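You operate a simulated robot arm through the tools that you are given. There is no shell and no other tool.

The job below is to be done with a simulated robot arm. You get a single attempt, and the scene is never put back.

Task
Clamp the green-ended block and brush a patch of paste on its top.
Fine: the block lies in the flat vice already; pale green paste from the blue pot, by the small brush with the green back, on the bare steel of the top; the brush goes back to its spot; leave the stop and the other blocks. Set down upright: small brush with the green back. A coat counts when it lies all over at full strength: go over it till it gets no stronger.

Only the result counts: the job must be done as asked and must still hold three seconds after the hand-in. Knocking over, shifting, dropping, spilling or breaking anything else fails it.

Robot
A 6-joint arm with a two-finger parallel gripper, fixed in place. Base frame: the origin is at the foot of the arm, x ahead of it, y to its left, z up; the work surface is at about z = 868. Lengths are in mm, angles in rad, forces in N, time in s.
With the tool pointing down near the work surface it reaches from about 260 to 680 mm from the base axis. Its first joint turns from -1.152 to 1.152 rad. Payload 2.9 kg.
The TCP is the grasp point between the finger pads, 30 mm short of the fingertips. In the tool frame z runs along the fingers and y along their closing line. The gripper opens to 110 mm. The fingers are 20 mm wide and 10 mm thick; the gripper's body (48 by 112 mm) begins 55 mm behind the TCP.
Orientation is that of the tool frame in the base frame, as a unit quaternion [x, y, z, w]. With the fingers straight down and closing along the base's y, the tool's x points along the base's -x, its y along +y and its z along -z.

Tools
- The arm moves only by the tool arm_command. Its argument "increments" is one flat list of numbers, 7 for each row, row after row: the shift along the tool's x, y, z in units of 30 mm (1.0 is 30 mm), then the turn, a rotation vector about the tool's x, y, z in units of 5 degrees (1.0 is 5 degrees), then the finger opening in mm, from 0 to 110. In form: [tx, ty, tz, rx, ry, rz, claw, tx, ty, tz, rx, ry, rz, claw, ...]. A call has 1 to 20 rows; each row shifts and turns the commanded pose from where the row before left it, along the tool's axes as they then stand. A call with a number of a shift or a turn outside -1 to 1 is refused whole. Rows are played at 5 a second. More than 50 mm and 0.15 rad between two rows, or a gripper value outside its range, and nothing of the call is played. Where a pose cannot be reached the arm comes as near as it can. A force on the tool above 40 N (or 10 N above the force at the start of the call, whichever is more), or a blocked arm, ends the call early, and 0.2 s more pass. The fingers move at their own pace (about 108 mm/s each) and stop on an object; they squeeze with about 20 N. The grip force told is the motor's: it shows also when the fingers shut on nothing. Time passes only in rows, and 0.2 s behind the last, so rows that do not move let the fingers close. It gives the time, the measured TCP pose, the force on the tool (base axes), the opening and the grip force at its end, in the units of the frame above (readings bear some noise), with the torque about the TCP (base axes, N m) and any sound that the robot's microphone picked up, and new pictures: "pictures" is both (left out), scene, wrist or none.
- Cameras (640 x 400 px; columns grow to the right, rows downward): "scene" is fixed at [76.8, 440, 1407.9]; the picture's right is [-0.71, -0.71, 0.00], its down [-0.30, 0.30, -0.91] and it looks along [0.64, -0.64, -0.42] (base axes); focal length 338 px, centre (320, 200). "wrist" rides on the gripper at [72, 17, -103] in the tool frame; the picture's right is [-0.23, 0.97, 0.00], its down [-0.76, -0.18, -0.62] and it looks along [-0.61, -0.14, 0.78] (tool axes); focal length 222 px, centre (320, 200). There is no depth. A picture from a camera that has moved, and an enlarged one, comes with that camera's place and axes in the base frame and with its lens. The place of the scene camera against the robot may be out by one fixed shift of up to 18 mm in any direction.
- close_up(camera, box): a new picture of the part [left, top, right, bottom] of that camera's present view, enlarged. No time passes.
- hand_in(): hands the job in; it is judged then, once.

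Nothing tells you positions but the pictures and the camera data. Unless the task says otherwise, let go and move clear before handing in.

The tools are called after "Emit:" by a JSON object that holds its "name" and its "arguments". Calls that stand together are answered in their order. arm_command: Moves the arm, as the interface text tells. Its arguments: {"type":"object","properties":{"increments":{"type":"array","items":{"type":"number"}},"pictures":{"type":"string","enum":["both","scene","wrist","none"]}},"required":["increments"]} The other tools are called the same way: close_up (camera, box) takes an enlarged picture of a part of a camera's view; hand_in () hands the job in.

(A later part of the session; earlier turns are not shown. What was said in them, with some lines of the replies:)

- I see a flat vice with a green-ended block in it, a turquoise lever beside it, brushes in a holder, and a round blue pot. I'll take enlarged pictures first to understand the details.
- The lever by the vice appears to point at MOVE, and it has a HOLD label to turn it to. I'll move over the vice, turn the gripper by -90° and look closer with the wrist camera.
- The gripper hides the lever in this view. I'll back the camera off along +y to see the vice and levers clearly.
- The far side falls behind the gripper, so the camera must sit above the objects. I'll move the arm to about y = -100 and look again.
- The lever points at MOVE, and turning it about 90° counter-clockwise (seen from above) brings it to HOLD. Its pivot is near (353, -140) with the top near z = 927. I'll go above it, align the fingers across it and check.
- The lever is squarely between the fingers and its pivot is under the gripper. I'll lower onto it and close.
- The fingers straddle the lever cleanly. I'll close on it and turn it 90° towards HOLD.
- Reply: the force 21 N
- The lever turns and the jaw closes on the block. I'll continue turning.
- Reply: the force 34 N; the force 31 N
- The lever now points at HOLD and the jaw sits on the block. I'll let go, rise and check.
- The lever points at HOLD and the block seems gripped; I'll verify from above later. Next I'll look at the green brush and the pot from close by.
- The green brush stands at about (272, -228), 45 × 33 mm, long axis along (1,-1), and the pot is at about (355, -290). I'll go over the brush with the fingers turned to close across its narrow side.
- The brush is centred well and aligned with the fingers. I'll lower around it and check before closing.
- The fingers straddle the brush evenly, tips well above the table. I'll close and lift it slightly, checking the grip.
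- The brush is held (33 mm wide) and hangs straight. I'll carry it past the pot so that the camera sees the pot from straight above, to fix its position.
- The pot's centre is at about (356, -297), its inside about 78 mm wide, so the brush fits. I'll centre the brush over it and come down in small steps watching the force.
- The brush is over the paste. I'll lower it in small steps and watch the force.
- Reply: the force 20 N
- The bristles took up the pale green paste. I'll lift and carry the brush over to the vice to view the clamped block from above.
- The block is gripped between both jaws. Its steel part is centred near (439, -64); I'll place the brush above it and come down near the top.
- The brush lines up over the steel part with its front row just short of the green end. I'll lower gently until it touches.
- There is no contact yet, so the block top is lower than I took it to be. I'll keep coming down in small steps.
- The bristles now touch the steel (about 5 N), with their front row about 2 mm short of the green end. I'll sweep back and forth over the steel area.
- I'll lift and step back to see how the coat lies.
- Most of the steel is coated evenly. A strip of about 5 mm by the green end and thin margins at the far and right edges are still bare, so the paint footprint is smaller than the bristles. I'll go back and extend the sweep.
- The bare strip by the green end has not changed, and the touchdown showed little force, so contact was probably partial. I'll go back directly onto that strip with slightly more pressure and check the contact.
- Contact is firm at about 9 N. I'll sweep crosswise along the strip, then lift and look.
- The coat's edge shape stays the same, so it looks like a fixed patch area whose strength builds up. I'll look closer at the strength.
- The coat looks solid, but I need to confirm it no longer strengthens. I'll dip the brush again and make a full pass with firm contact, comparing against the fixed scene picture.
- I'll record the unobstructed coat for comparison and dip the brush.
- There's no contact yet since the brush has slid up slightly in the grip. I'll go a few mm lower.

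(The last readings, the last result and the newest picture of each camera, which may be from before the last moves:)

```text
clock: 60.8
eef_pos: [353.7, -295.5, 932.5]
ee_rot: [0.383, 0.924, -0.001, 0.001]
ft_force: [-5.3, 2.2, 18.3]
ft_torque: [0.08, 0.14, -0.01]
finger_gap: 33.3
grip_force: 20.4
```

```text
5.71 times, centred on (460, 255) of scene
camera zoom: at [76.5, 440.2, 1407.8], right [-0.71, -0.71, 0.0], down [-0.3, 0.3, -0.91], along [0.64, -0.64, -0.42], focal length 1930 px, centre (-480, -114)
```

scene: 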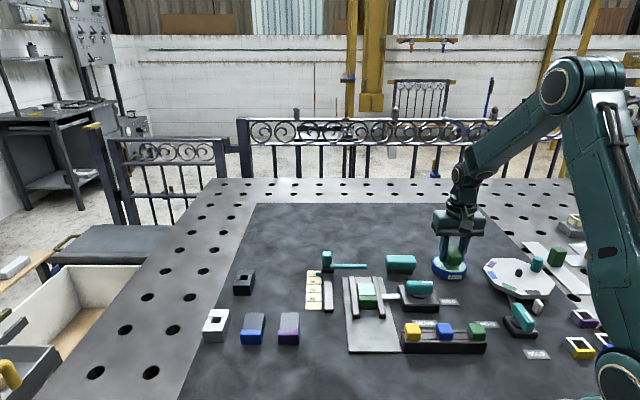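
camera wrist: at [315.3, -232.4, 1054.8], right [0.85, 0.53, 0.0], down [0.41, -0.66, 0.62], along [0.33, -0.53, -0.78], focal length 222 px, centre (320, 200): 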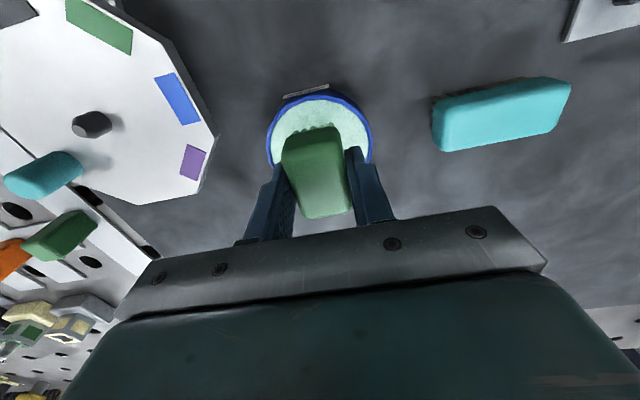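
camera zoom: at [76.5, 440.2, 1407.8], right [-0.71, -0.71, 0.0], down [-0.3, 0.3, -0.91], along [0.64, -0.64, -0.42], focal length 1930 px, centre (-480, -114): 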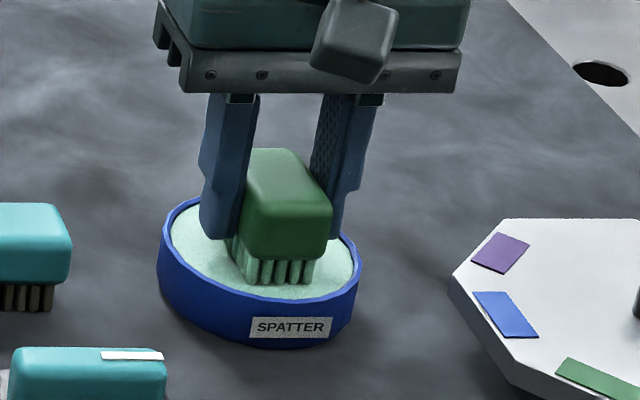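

Loaded again. I'll carry it back over the block and lower until light contact.

Emit:
{"name": "arm_command", "arguments": {"increments": [0, 0, -0.4, 0, 0, 0, 0, 0, 0, -1, 0, 0, 0, 0, 0, 0, -1, 0, 0, 0, 0, 0.4209, 0.941, 0, 0, 0, 0, 0, 0.4209, 0.941, 0, 0, 0, 0, 0, 0.4209, 0.941, 0, 0, 0, 0, 0, 0.4209, 0.941, 0, 0, 0, 0, 0, 0.4209, 0.941, 0, 0, 0, 0, 0, 0.4209, 0.941, 0, 0, 0, 0, 0, 0.4209, 0.941, 0, 0, 0, 0, 0, 0.4209, 0.941, 0, 0, 0, 0, 0, 0, 0, 0, 0, 0, 0, 0, 0, 0, 0.9, 0, 0, 0, 0, 0, 0, 0.9, 0, 0, 0, 0, 0, 0, 0.1, 0, 0, 0, 0, 0, 0, 0, 0, 0, 0, 0], "pictures": "none"}}

Emit:
{"name": "arm_command", "arguments": {"increments": [0, 0, 0.1, 0, 0, 0, 0, 0, 0, 0, 0, 0, 0, 0], "pictures": "wrist"}}

Emit:
{"name": "close_up", "arguments": {"camera": "wrist", "box": [260, 60, 380, 160]}}

```text
clock: 64.2
eef_pos: [441.4, -66.2, 948.3]
ee_rot: [0.383, 0.924, -0.001, 0.0]
ft_force: [-0.1, -0.6, -0.5]
ft_torque: [-0.04, 0.01, -0.01]
finger_gap: 33.2
grip_force: 20.1
```

```text
clock: 64.8
eef_pos: [442.2, -66.2, 945.1]
ee_rot: [0.383, 0.924, 0.0, 0.0]
ft_force: [-1.2, -0.8, -1.1]
ft_torque: [-0.01, 0.02, -0.02]
finger_gap: 33.5
grip_force: 19.9
camera wrist: at [402.3, -1.6, 1049.3], right [0.85, 0.53, 0.0], down [0.41, -0.66, 0.62], along [0.33, -0.53, -0.78], focal length 222 px, centre (320, 200)
```

wrist: 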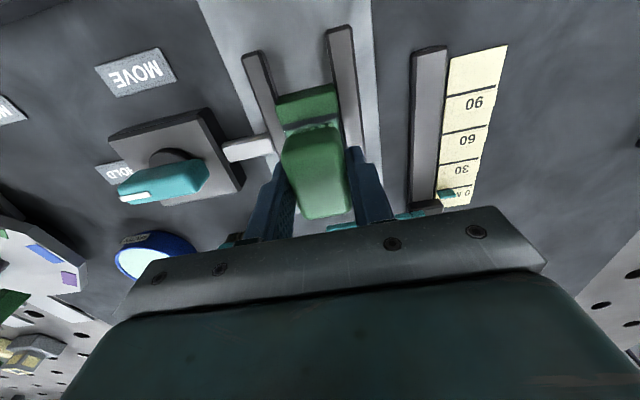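

```text
4.00 times, centred on (320, 110) of wrist
camera zoom: at [402.3, -1.6, 1049.3], right [0.85, 0.53, 0.0], down [0.41, -0.66, 0.62], along [0.33, -0.53, -0.78], focal length 888 px, centre (320, 560)
```

zoom: 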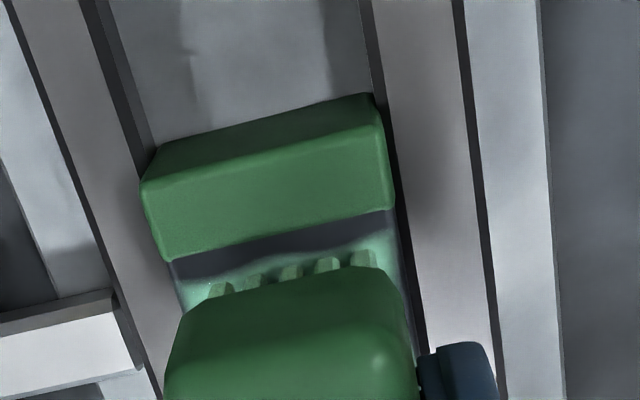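

The brush is above the patch. I'll lower the last few mm until contact.

Emit:
{"name": "arm_command", "arguments": {"increments": [0, 0, 0.1, 0, 0, 0, 0, 0, 0, 0.05, 0, 0, 0, 0, 0, 0, 0, 0, 0, 0, 0], "pictures": "none"}}

Emit:
{"name": "arm_command", "arguments": {"increments": [0, 0, 0.05, 0, 0, 0, 0, 0, 0, 0, 0, 0, 0, 0], "pictures": "none"}}

```text
clock: 65.6
eef_pos: [443.2, -65.5, 941.2]
ee_rot: [0.383, 0.924, -0.001, 0.001]
ft_force: [-1.9, 0.0, 9.9]
ft_torque: [-0.09, 0.02, -0.01]
finger_gap: 33.4
grip_force: 20.2
```

```text
clock: 66.2
eef_pos: [441.8, -64.1, 939.3]
ee_rot: [0.383, 0.924, 0.0, 0.0]
ft_force: [-4.1, -5.4, 19.2]
ft_torque: [-0.19, 0.1, -0.02]
finger_gap: 33.6
grip_force: 20.2
```

Contact is firm. I'll ease off a little and sweep the whole patch.

Emit:
{"name": "arm_command", "arguments": {"increments": [0, 0, -0.05, 0, 0, 0, 0, 0, 0.1, 0, 0, 0, 0, 0, 0.1167, 0, 0, 0, 0, 0, 0, 0.1167, 0, 0, 0, 0, 0, 0, 0, -0.1333, 0, 0, 0, 0, 0, 0, -0.1333, 0, 0, 0, 0, 0, 0, -0.1, 0, 0, 0, 0, 0, -0.1444, 0, 0, 0, 0, 0, 0, -0.1444, 0, 0, 0, 0, 0, 0, -0.1444, 0, 0, 0, 0, 0, 0, 0, 0.1, 0, 0, 0, 0, 0, 0, 0.1333, 0, 0, 0, 0, 0, 0, 0.1333, 0, 0, 0, 0, 0, 0.1444, 0, 0, 0, 0, 0, 0, 0.1444, 0, 0, 0, 0, 0, 0, 0.1444, 0, 0, 0, 0, 0, 0, 0, -0.1333, 0, 0, 0, 0, 0, -0.1333, 0, 0, 0, 0, 0, 0, -0.1333, 0, 0, 0, 0, 0, 0, 0, -0.1333, 0, 0, 0, 0, 0], "pictures": "none"}}

Emit:
{"name": "arm_command", "arguments": {"increments": [0, 0, -0.8, 0, 0, 0, 0, 0, 0, -1, 0, 0, 0, 0, -0.8, 0.167, 0, 0, 0, 0, 0, -0.8, 0, 0, 0, 0, 0, 0, 0, 0, 0, 0, 0, 0, 0], "pictures": "wrist"}}

Emit:
{"name": "close_up", "arguments": {"camera": "wrist", "box": [250, 20, 390, 125]}}

Emit:
{"name": "close_up", "arguments": {"camera": "scene", "box": [360, 270, 390, 300]}}

Emit:
{"name": "close_up", "arguments": {"camera": "scene", "box": [340, 265, 400, 315]}}

```text
clock: 70.4
eef_pos: [439.3, -70.5, 941.5]
ee_rot: [0.383, 0.924, 0.0, 0.0]
ft_force: [0.9, -0.4, -1.0]
ft_torque: [-0.03, 0.03, 0.0]
finger_gap: 33.2
grip_force: 19.7
```

```text
clock: 71.6
eef_pos: [477.2, -98.6, 994.6]
ee_rot: [0.383, 0.924, 0.0, 0.0]
ft_force: [-0.9, -0.6, 0.4]
ft_torque: [-0.03, 0.0, 0.01]
finger_gap: 33.1
grip_force: 20.3
camera wrist: at [437.9, -35.9, 1098.5], right [0.85, 0.53, 0.0], down [0.41, -0.66, 0.62], along [0.33, -0.53, -0.78], focal length 222 px, centre (320, 200)
```

wrist: 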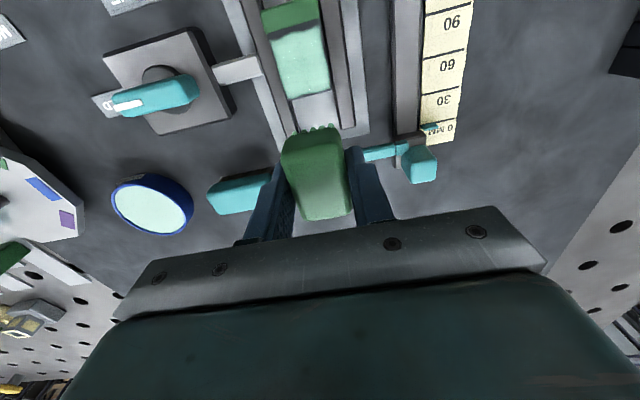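

```text
3.81 times, centred on (320, 72) of wrist
camera zoom: at [437.9, -35.9, 1098.5], right [0.85, 0.53, 0.0], down [0.41, -0.66, 0.62], along [0.33, -0.53, -0.78], focal length 846 px, centre (320, 686)
```

zoom: 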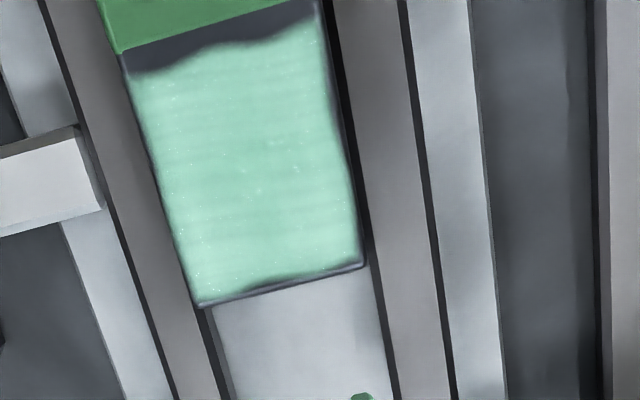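

```text
13.33 times, centred on (375, 285) of scene
camera zoom: at [76.9, 440.0, 1407.9], right [-0.71, -0.71, 0.0], down [-0.3, 0.3, -0.91], along [0.64, -0.64, -0.42], focal length 4502 px, centre (-413, -933)
```

zoom: 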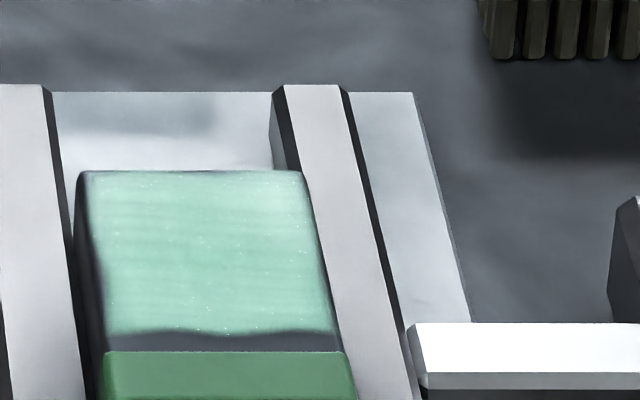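

```text
8.00 times, centred on (370, 290) of scene
camera zoom: at [76.9, 440.0, 1407.9], right [-0.71, -0.71, 0.0], down [-0.3, 0.3, -0.91], along [0.64, -0.64, -0.42], focal length 2701 px, centre (-80, -520)
```

zoom: 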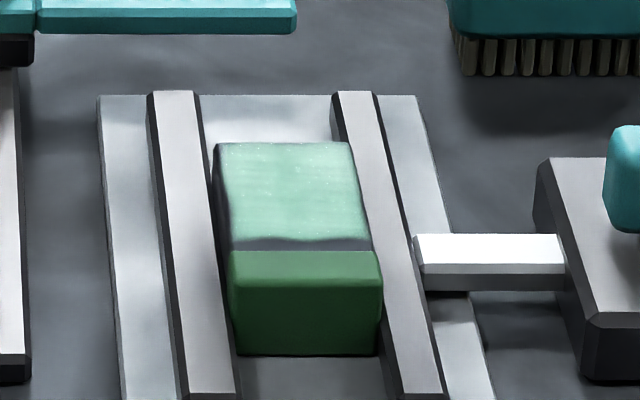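

The coat looks the same as before the last pass, which points to full strength. As contact was light at the end of that pass, I'll make one more controlled pass to be sure.

Emit:
{"name": "arm_command", "arguments": {"increments": [0.8, 0, 0, 0, 0, 0, 0, 0.8, 0, 0, 0, 0, 0, 0, 0, 0, 0.9, 0, 0, 0, 0, 0, 0, 0.75, 0, 0, 0, 0, 0, 0, 0.17, 0, 0, 0, 0, 0, 0, 0, 0, 0, 0, 0], "pictures": "none"}}

Emit:
{"name": "arm_command", "arguments": {"increments": [0, 0, 0.05, 0, 0, 0, 0, 0, 0, 0, 0, 0, 0, 0], "pictures": "none"}}

```text
clock: 73.0
eef_pos: [444.5, -65.3, 940.1]
ee_rot: [0.382, 0.924, 0.0, 0.0]
ft_force: [0.5, 1.3, -0.3]
ft_torque: [0.0, 0.0, 0.0]
finger_gap: 33.4
grip_force: 19.7
```

```text
clock: 73.6
eef_pos: [443.1, -66.0, 940.3]
ee_rot: [0.383, 0.924, 0.0, 0.001]
ft_force: [-1.1, 2.1, 10.1]
ft_torque: [-0.04, 0.02, 0.03]
finger_gap: 33.4
grip_force: 20.3
```

Emit:
{"name": "arm_command", "arguments": {"increments": [0, 0.1, 0, 0, 0, 0, 0, 0.1333, 0, 0, 0, 0, 0, 0, 0.1333, 0, 0, 0, 0, 0, 0, 0, -0.1222, 0, 0, 0, 0, 0, 0, -0.1222, 0, 0, 0, 0, 0, 0, -0.1222, 0, 0, 0, 0, 0, -0.1444, 0, 0, 0, 0, 0, 0, -0.1444, 0, 0, 0, 0, 0, 0, -0.1444, 0, 0, 0, 0, 0, 0], "pictures": "none"}}

Emit:
{"name": "arm_command", "arguments": {"increments": [0, 0, 0.02, 0, 0, 0, 0, 0, 0, 0, 0, 0, 0, 0], "pictures": "none"}}

```text
clock: 75.6
eef_pos: [440.2, -74.8, 937.8]
ee_rot: [0.382, 0.924, -0.001, -0.002]
ft_force: [-2.4, 1.3, 6.1]
ft_torque: [0.02, 0.05, -0.01]
finger_gap: 33.4
grip_force: 19.6
```

```text
clock: 76.2
eef_pos: [440.5, -74.3, 937.5]
ee_rot: [0.382, 0.924, 0.0, 0.0]
ft_force: [-1.1, -0.9, 3.6]
ft_torque: [-0.03, 0.06, 0.01]
finger_gap: 33.4
grip_force: 20.3
```

Contact holds. I'll finish the pass and then look.

Emit:
{"name": "arm_command", "arguments": {"increments": [0, 0.1222, 0.015, 0, 0, 0, 0, 0, 0.1222, 0, 0, 0, 0, 0, 0, 0.1222, 0, 0, 0, 0, 0, 0.1444, 0, 0.015, 0, 0, 0, 0, 0.1444, 0, 0, 0, 0, 0, 0, 0.1444, 0, 0, 0, 0, 0, 0, 0, -0.1222, 0.015, 0, 0, 0, 0, -0.1444, 0, 0, 0, 0, 0, 0, -0.1444, 0, 0, 0, 0, 0, 0, -0.1444, 0, 0, 0, 0, 0, 0, 0, -0.1222, 0.015, 0, 0, 0, 0, 0.1444, 0, 0, 0, 0, 0, 0, 0.1444, 0, 0, 0, 0, 0, 0, 0.1444, 0, 0, 0, 0, 0, 0], "pictures": "none"}}

Emit:
{"name": "arm_command", "arguments": {"increments": [0, 0, -0.8, 0, 0, 0, 0, 0, 0, -1, 0, 0, 0, 0, -0.933, 0.144, 0, 0, 0, 0, 0, -0.933, 0, 0, 0, 0, 0, 0, 0, 0, 0, 0, 0, 0, 0], "pictures": "wrist"}}

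Emit:
{"name": "close_up", "arguments": {"camera": "wrist", "box": [250, 20, 390, 125]}}

Emit:
{"name": "close_up", "arguments": {"camera": "scene", "box": [360, 270, 390, 300]}}

Emit:
{"name": "close_up", "arguments": {"camera": "scene", "box": [350, 225, 400, 265]}}

```text
clock: 79.2
eef_pos: [434.2, -64.5, 937.8]
ee_rot: [0.382, 0.924, 0.001, 0.001]
ft_force: [4.8, -4.9, 17.7]
ft_torque: [-0.1, -0.05, 0.06]
finger_gap: 33.6
grip_force: 20.3
```

```text
clock: 80.4
eef_pos: [478.0, -99.9, 990.1]
ee_rot: [0.383, 0.924, 0.0, 0.0]
ft_force: [-0.3, -0.5, 0.1]
ft_torque: [0.02, 0.02, -0.01]
finger_gap: 33.5
grip_force: 19.6
camera wrist: at [438.6, -35.7, 1093.9], right [0.85, 0.53, 0.0], down [0.41, -0.66, 0.62], along [0.33, -0.53, -0.78], focal length 222 px, centre (320, 200)
```

wrist: 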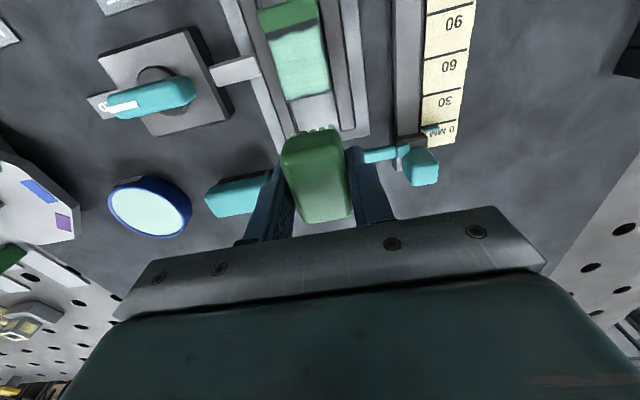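

```text
3.81 times, centred on (320, 72) of wrist
camera zoom: at [438.6, -35.7, 1093.9], right [0.85, 0.53, 0.0], down [0.41, -0.66, 0.62], along [0.33, -0.53, -0.78], focal length 846 px, centre (320, 686)
```

zoom: 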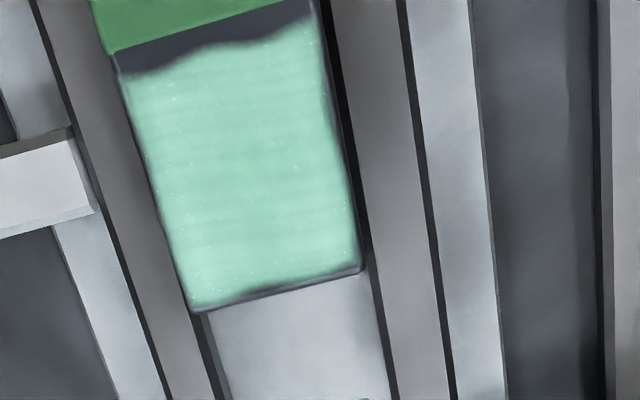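

```text
13.33 times, centred on (375, 285) of scene
camera zoom: at [76.9, 440.0, 1407.9], right [-0.71, -0.71, 0.0], down [-0.3, 0.3, -0.91], along [0.64, -0.64, -0.42], focal length 4502 px, centre (-413, -933)
```

zoom: 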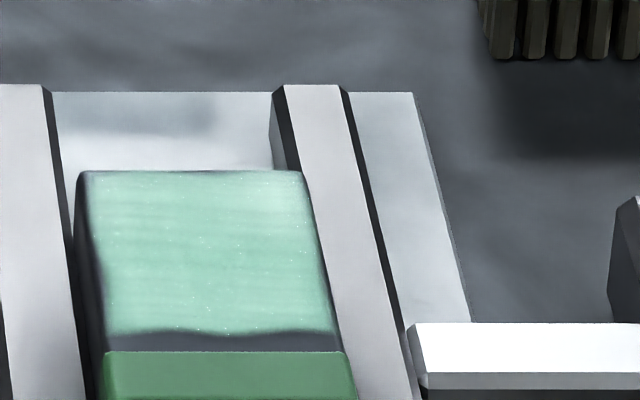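

```text
10.00 times, centred on (375, 245) of scene
camera zoom: at [76.9, 440.0, 1407.9], right [-0.71, -0.71, 0.0], down [-0.3, 0.3, -0.91], along [0.64, -0.64, -0.42], focal length 3377 px, centre (-230, -250)
```

zoom: 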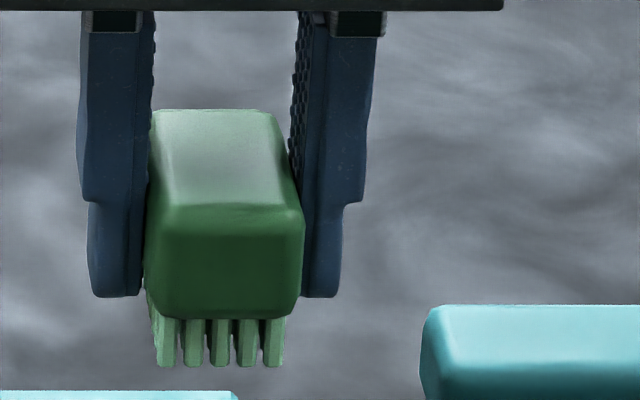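

The last pass changed nothing, so the coat is at full strength. Now I'll carry the brush back above its original spot.

Emit:
{"name": "arm_command", "arguments": {"increments": [0, 0, -0.5, 0, 0, 0, 0, 0.2134, -0.9838, 0, 0, 0, 0, 0, 0.2134, -0.9838, 0, 0, 0, 0, 0, 0.2134, -0.9838, 0, 0, 0, 0, 0, 0.2134, -0.9838, 0, 0, 0, 0, 0, 0.2134, -0.9838, 0, 0, 0, 0, 0, 0.2134, -0.9838, 0, 0, 0, 0, 0, 0.2134, -0.9838, 0, 0, 0, 0, 0, 0.2134, -0.9838, 0, 0, 0, 0, 0, 0, 0, 0, 0, 0, 0, 0, 0, 0, 0.9, 0, 0, 0, 0, 0, 0, 0.9, 0, 0, 0, 0, 0, 0, 0.9, 0, 0, 0, 0, 0, 0, 0, 0, 0, 0, 0], "pictures": "both"}}

Emit:
{"name": "close_up", "arguments": {"camera": "scene", "box": [420, 240, 520, 320]}}

```text
clock: 83.4
eef_pos: [275.0, -230.6, 923.7]
ee_rot: [0.382, 0.924, 0.0, 0.001]
ft_force: [-0.7, 0.1, -0.5]
ft_torque: [-0.01, -0.01, 0.02]
finger_gap: 33.4
grip_force: 20.2
camera wrist: at [234.6, -166.1, 1026.3], right [0.85, 0.53, 0.0], down [0.41, -0.66, 0.62], along [0.33, -0.53, -0.78], focal length 222 px, centre (320, 200)
```

scene: 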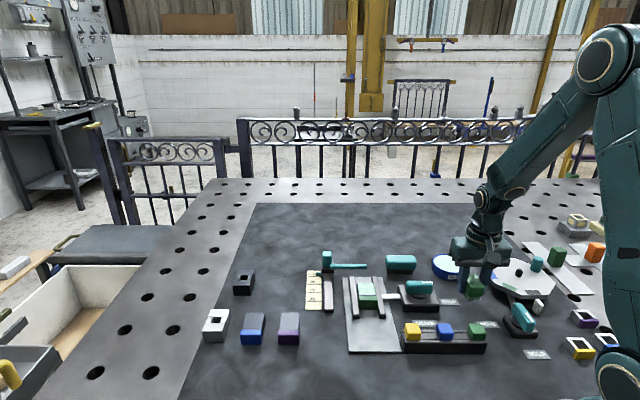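
wrist: 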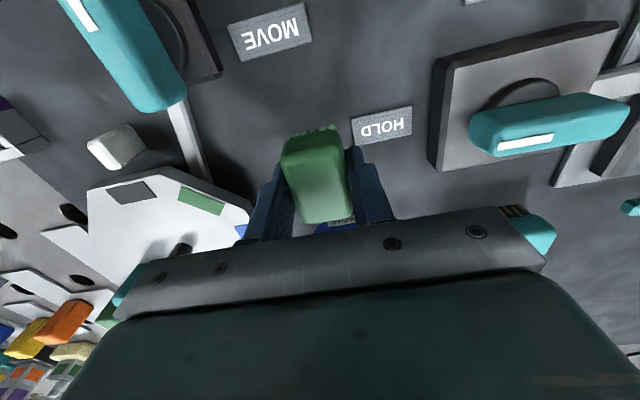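

```text
5.00 times, centred on (470, 280) of scene
camera zoom: at [76.9, 440.0, 1407.9], right [-0.71, -0.71, 0.0], down [-0.3, 0.3, -0.91], along [0.64, -0.64, -0.42], focal length 1688 px, centre (-430, -200)
```

zoom: 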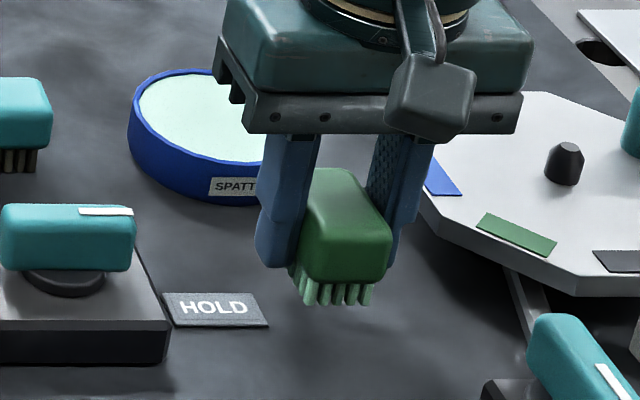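

The brush hangs over its spot. I'll lower until the bristles touch the table.

Emit:
{"name": "arm_command", "arguments": {"increments": [0, 0, 0.2, 0, 0, 0, 0, 0, 0, 0.15, 0, 0, 0, 0, 0, 0, 0, 0, 0, 0, 0], "pictures": "none"}}

Emit:
{"name": "arm_command", "arguments": {"increments": [0, 0, 0.07, 0, 0, 0, 0, 0, 0, 0, 0, 0, 0, 0], "pictures": "none"}}

```text
clock: 84.2
eef_pos: [274.4, -230.1, 914.0]
ee_rot: [0.382, 0.924, 0.0, 0.0]
ft_force: [-0.8, 0.5, 0.5]
ft_torque: [0.03, -0.01, -0.01]
finger_gap: 33.3
grip_force: 20.3
```

```text
clock: 84.8
eef_pos: [274.5, -230.4, 911.9]
ee_rot: [0.383, 0.924, 0.0, -0.001]
ft_force: [0.0, -0.5, -0.2]
ft_torque: [-0.03, -0.01, -0.01]
finger_gap: 33.3
grip_force: 19.8
```

Emit:
{"name": "arm_command", "arguments": {"increments": [0, 0, 0.07, 0, 0, 0, 0, 0, 0, 0, 0, 0, 0, 0], "pictures": "none"}}

Emit:
{"name": "arm_command", "arguments": {"increments": [0, 0, 0.05, 0, 0, 0, 0, 0, 0, 0, 0, 0, 0, 0], "pictures": "both"}}

Emit:
{"name": "close_up", "arguments": {"camera": "scene", "box": [440, 260, 500, 310]}}

```text
clock: 85.4
eef_pos: [273.9, -229.8, 910.2]
ee_rot: [0.383, 0.924, 0.0, 0.001]
ft_force: [-0.6, -0.3, -0.3]
ft_torque: [0.01, 0.02, 0.0]
finger_gap: 33.3
grip_force: 20.3
```

```text
clock: 86.0
eef_pos: [273.5, -229.7, 908.2]
ee_rot: [0.383, 0.924, 0.001, 0.0]
ft_force: [-0.4, -0.1, -0.5]
ft_torque: [-0.04, -0.03, 0.05]
finger_gap: 33.2
grip_force: 20.5
camera wrist: at [234.1, -166.6, 1011.7], right [0.85, 0.53, 0.0], down [0.41, -0.66, 0.62], along [0.33, -0.53, -0.78], focal length 222 px, centre (320, 200)
```

scene: 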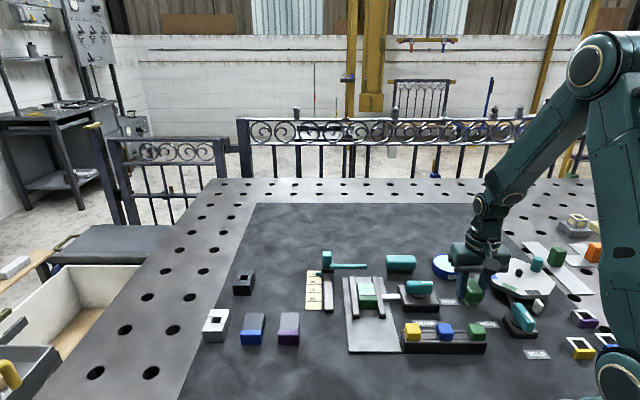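
wrist: 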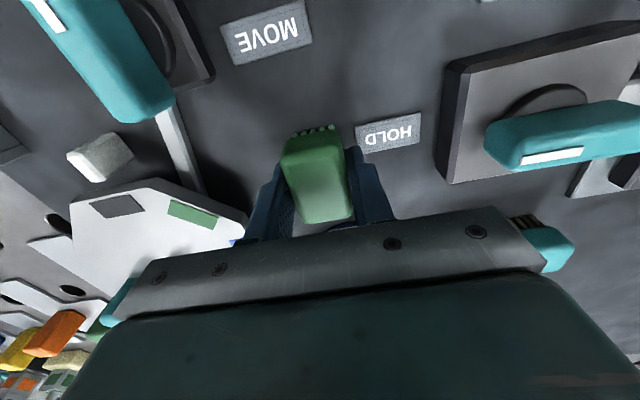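

```text
8.00 times, centred on (470, 285) of scene
camera zoom: at [76.8, 440.0, 1407.9], right [-0.71, -0.71, 0.0], down [-0.3, 0.3, -0.91], along [0.64, -0.64, -0.42], focal length 2701 px, centre (-880, -480)
```

zoom: 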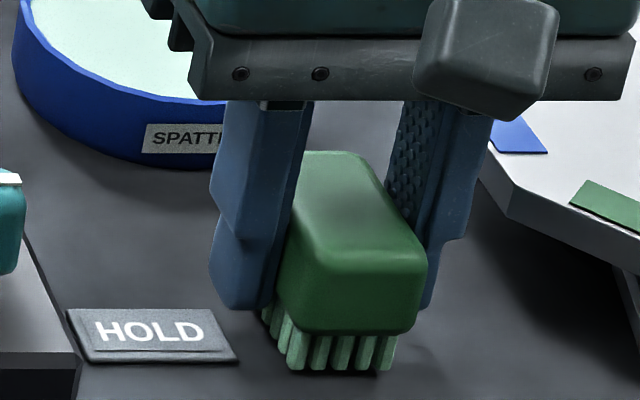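

Almost touching. A bit lower still.

Emit:
{"name": "arm_command", "arguments": {"increments": [0, 0, 0.05, 0, 0, 0, 0, 0, 0, 0, 0, 0, 0, 0], "pictures": "none"}}

Emit:
{"name": "arm_command", "arguments": {"increments": [0, 0, 0.05, 0, 0, 0, 0, 0, 0, 0, 0, 0, 0, 0], "pictures": "none"}}

```text
clock: 86.6
eef_pos: [273.5, -230.1, 908.0]
ee_rot: [0.382, 0.924, -0.001, 0.001]
ft_force: [-0.8, 0.2, -0.4]
ft_torque: [0.01, 0.01, -0.03]
finger_gap: 33.3
grip_force: 20.3
```

```text
clock: 87.2
eef_pos: [273.8, -229.7, 905.6]
ee_rot: [0.383, 0.924, 0.0, 0.001]
ft_force: [-1.6, 0.0, 6.1]
ft_torque: [0.0, 0.04, -0.03]
finger_gap: 33.5
grip_force: 20.3
```

The bristles stand on the table. I'll open the fingers, then rise straight up.

Emit:
{"name": "arm_command", "arguments": {"increments": [0, 0, 0, 0, 0, 0, 42, 0, 0, 0, 0, 0, 0, 55, 0, 0, 0, 0, 0, 0, 66, 0, 0, -0.3, 0, 0, 0, 66, 0, 0, -0.8, 0, 0, 0, 66, 0, 0, -1, 0, 0, 0, 70, 0, 0, -1, 0, 0, 0, 80, 0, 0, -1, 0, 0, 0, 100, 0, 0, 0, 0, 0, 0, 110], "pictures": "both"}}

Emit:
{"name": "close_up", "arguments": {"camera": "scene", "box": [420, 250, 520, 320]}}

Emit:
{"name": "close_up", "arguments": {"camera": "wrist", "box": [220, 40, 420, 200]}}

Emit:
{"name": "close_up", "arguments": {"camera": "scene", "box": [340, 230, 480, 350]}}

```text
clock: 89.2
eef_pos: [273.8, -229.9, 1031.7]
ee_rot: [0.382, 0.924, 0.0, 0.001]
ft_force: [0.4, -1.2, -0.7]
ft_torque: [0.04, 0.02, 0.0]
finger_gap: 110.0
grip_force: 0.1
camera wrist: at [233.9, -166.1, 1136.0], right [0.85, 0.53, 0.0], down [0.41, -0.66, 0.62], along [0.33, -0.53, -0.78], focal length 222 px, centre (320, 200)
```

scene: 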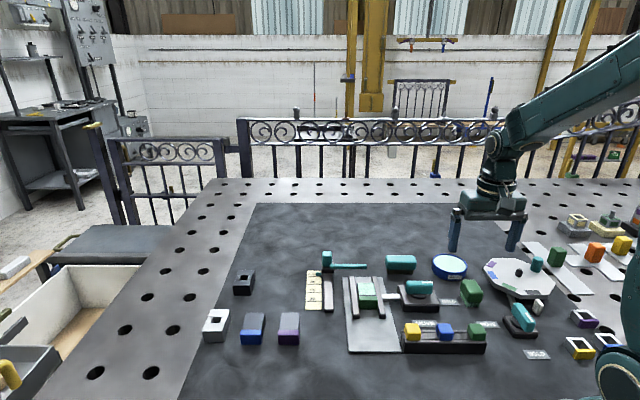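
wrist: 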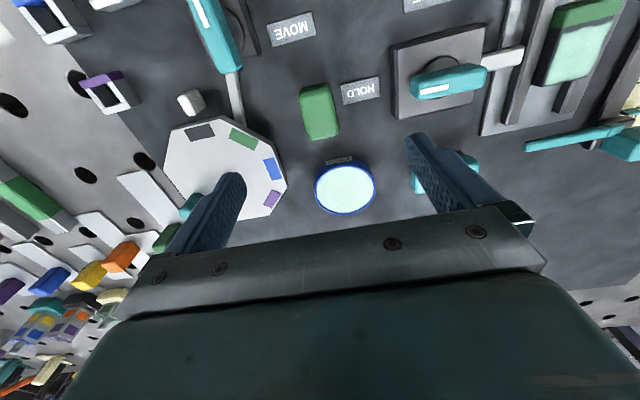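

```text
5.71 times, centred on (470, 285) of scene
camera zoom: at [76.8, 440.0, 1407.9], right [-0.71, -0.71, 0.0], down [-0.3, 0.3, -0.91], along [0.64, -0.64, -0.42], focal length 1930 px, centre (-537, -286)
```

zoom: 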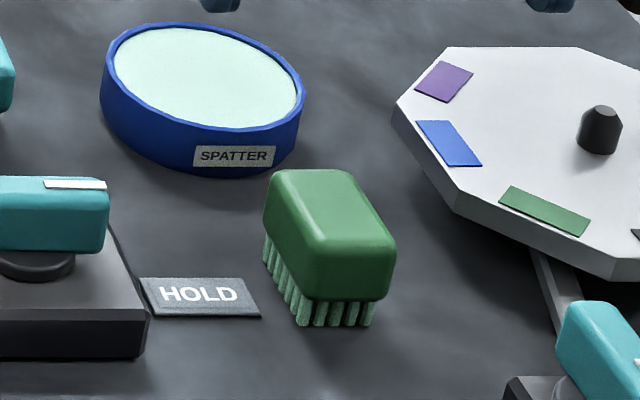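

```text
2.50 times, centred on (320, 120) of wrist
camera zoom: at [233.9, -166.1, 1136.0], right [0.85, 0.53, 0.0], down [0.41, -0.66, 0.62], along [0.33, -0.53, -0.78], focal length 555 px, centre (320, 400)
```

zoom: 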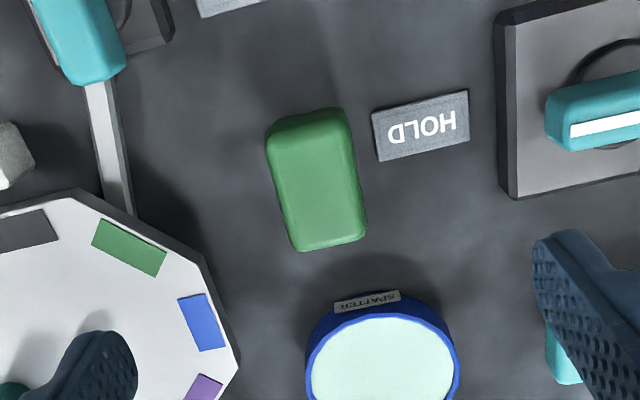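

```text
3.33 times, centred on (410, 290) of scene
camera zoom: at [76.8, 440.0, 1407.9], right [-0.71, -0.71, 0.0], down [-0.3, 0.3, -0.91], along [0.64, -0.64, -0.42], focal length 1126 px, centre (20, -100)
```

zoom: 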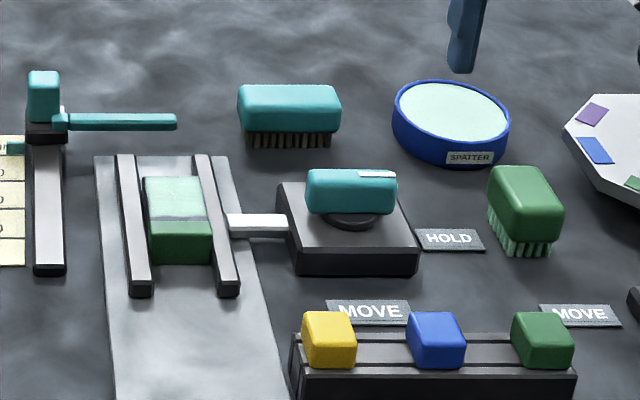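

The brush stands upright exactly in its old spot and nothing else has shifted. I'll make one last comparison of the coat under the same view as before.

Emit:
{"name": "close_up", "arguments": {"camera": "scene", "box": [340, 265, 400, 315]}}

Emit:
{"name": "close_up", "arguments": {"camera": "scene", "box": [360, 270, 390, 300]}}

```text
8.00 times, centred on (370, 290) of scene
camera zoom: at [76.8, 440.0, 1407.9], right [-0.71, -0.71, 0.0], down [-0.3, 0.3, -0.91], along [0.64, -0.64, -0.42], focal length 2701 px, centre (-80, -520)
```

zoom: 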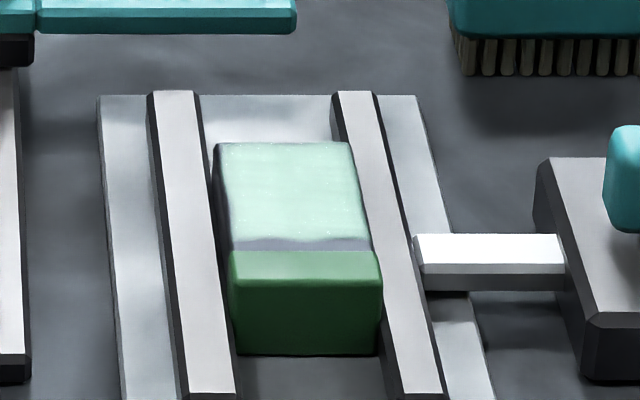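

```text
13.33 times, centred on (375, 285) of scene
camera zoom: at [76.8, 440.0, 1407.9], right [-0.71, -0.71, 0.0], down [-0.3, 0.3, -0.91], along [0.64, -0.64, -0.42], focal length 4502 px, centre (-413, -933)
```

zoom: 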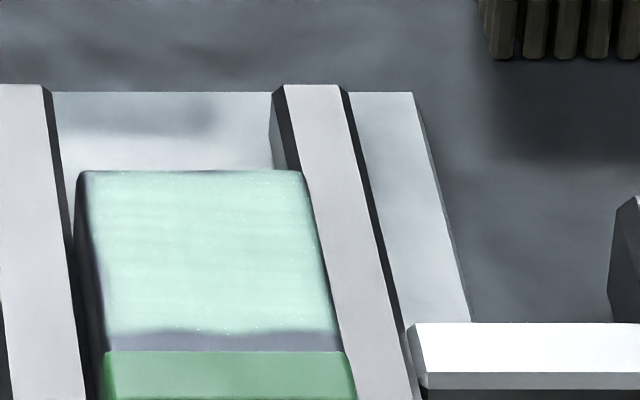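

The coat looks the same as it did two passes ago, so it gets no stronger. The block is held between the jaws with the lever at HOLD, the brush stands upright on its spot and the arm is clear, so I'm handing in.

Emit:
{"name": "hand_in", "arguments": {}}

```text
The job is handed in.
```

The job is handed in. The green-ended block is clamped in the vice and its top carries a coat of the pale green paste.

- **Clamp:** I turned the vice lever 90° to HOLD. The block sits tight between both jaws.
- **Coat:** I dipped the green-backed brush twice and went over the steel five times. The coat looked the same after the last two passes as before them, so I took it to be at full strength.
- **Bare strip:** A strip about 5 mm wide next to the green end stayed bare, with thin lines at the far and right edges. It didn't change when I brushed over it directly at about 9 N. I took the coat to be a fixed patch that stops short of those edges, but I could not confirm that.
- **Brush:** It stands upright on its original spot with the bristles down, and the gripper is clear of it.
- **Rest of the bench:** The pictures show no change to the stop, the other blocks or the pot, and no paste spilled.
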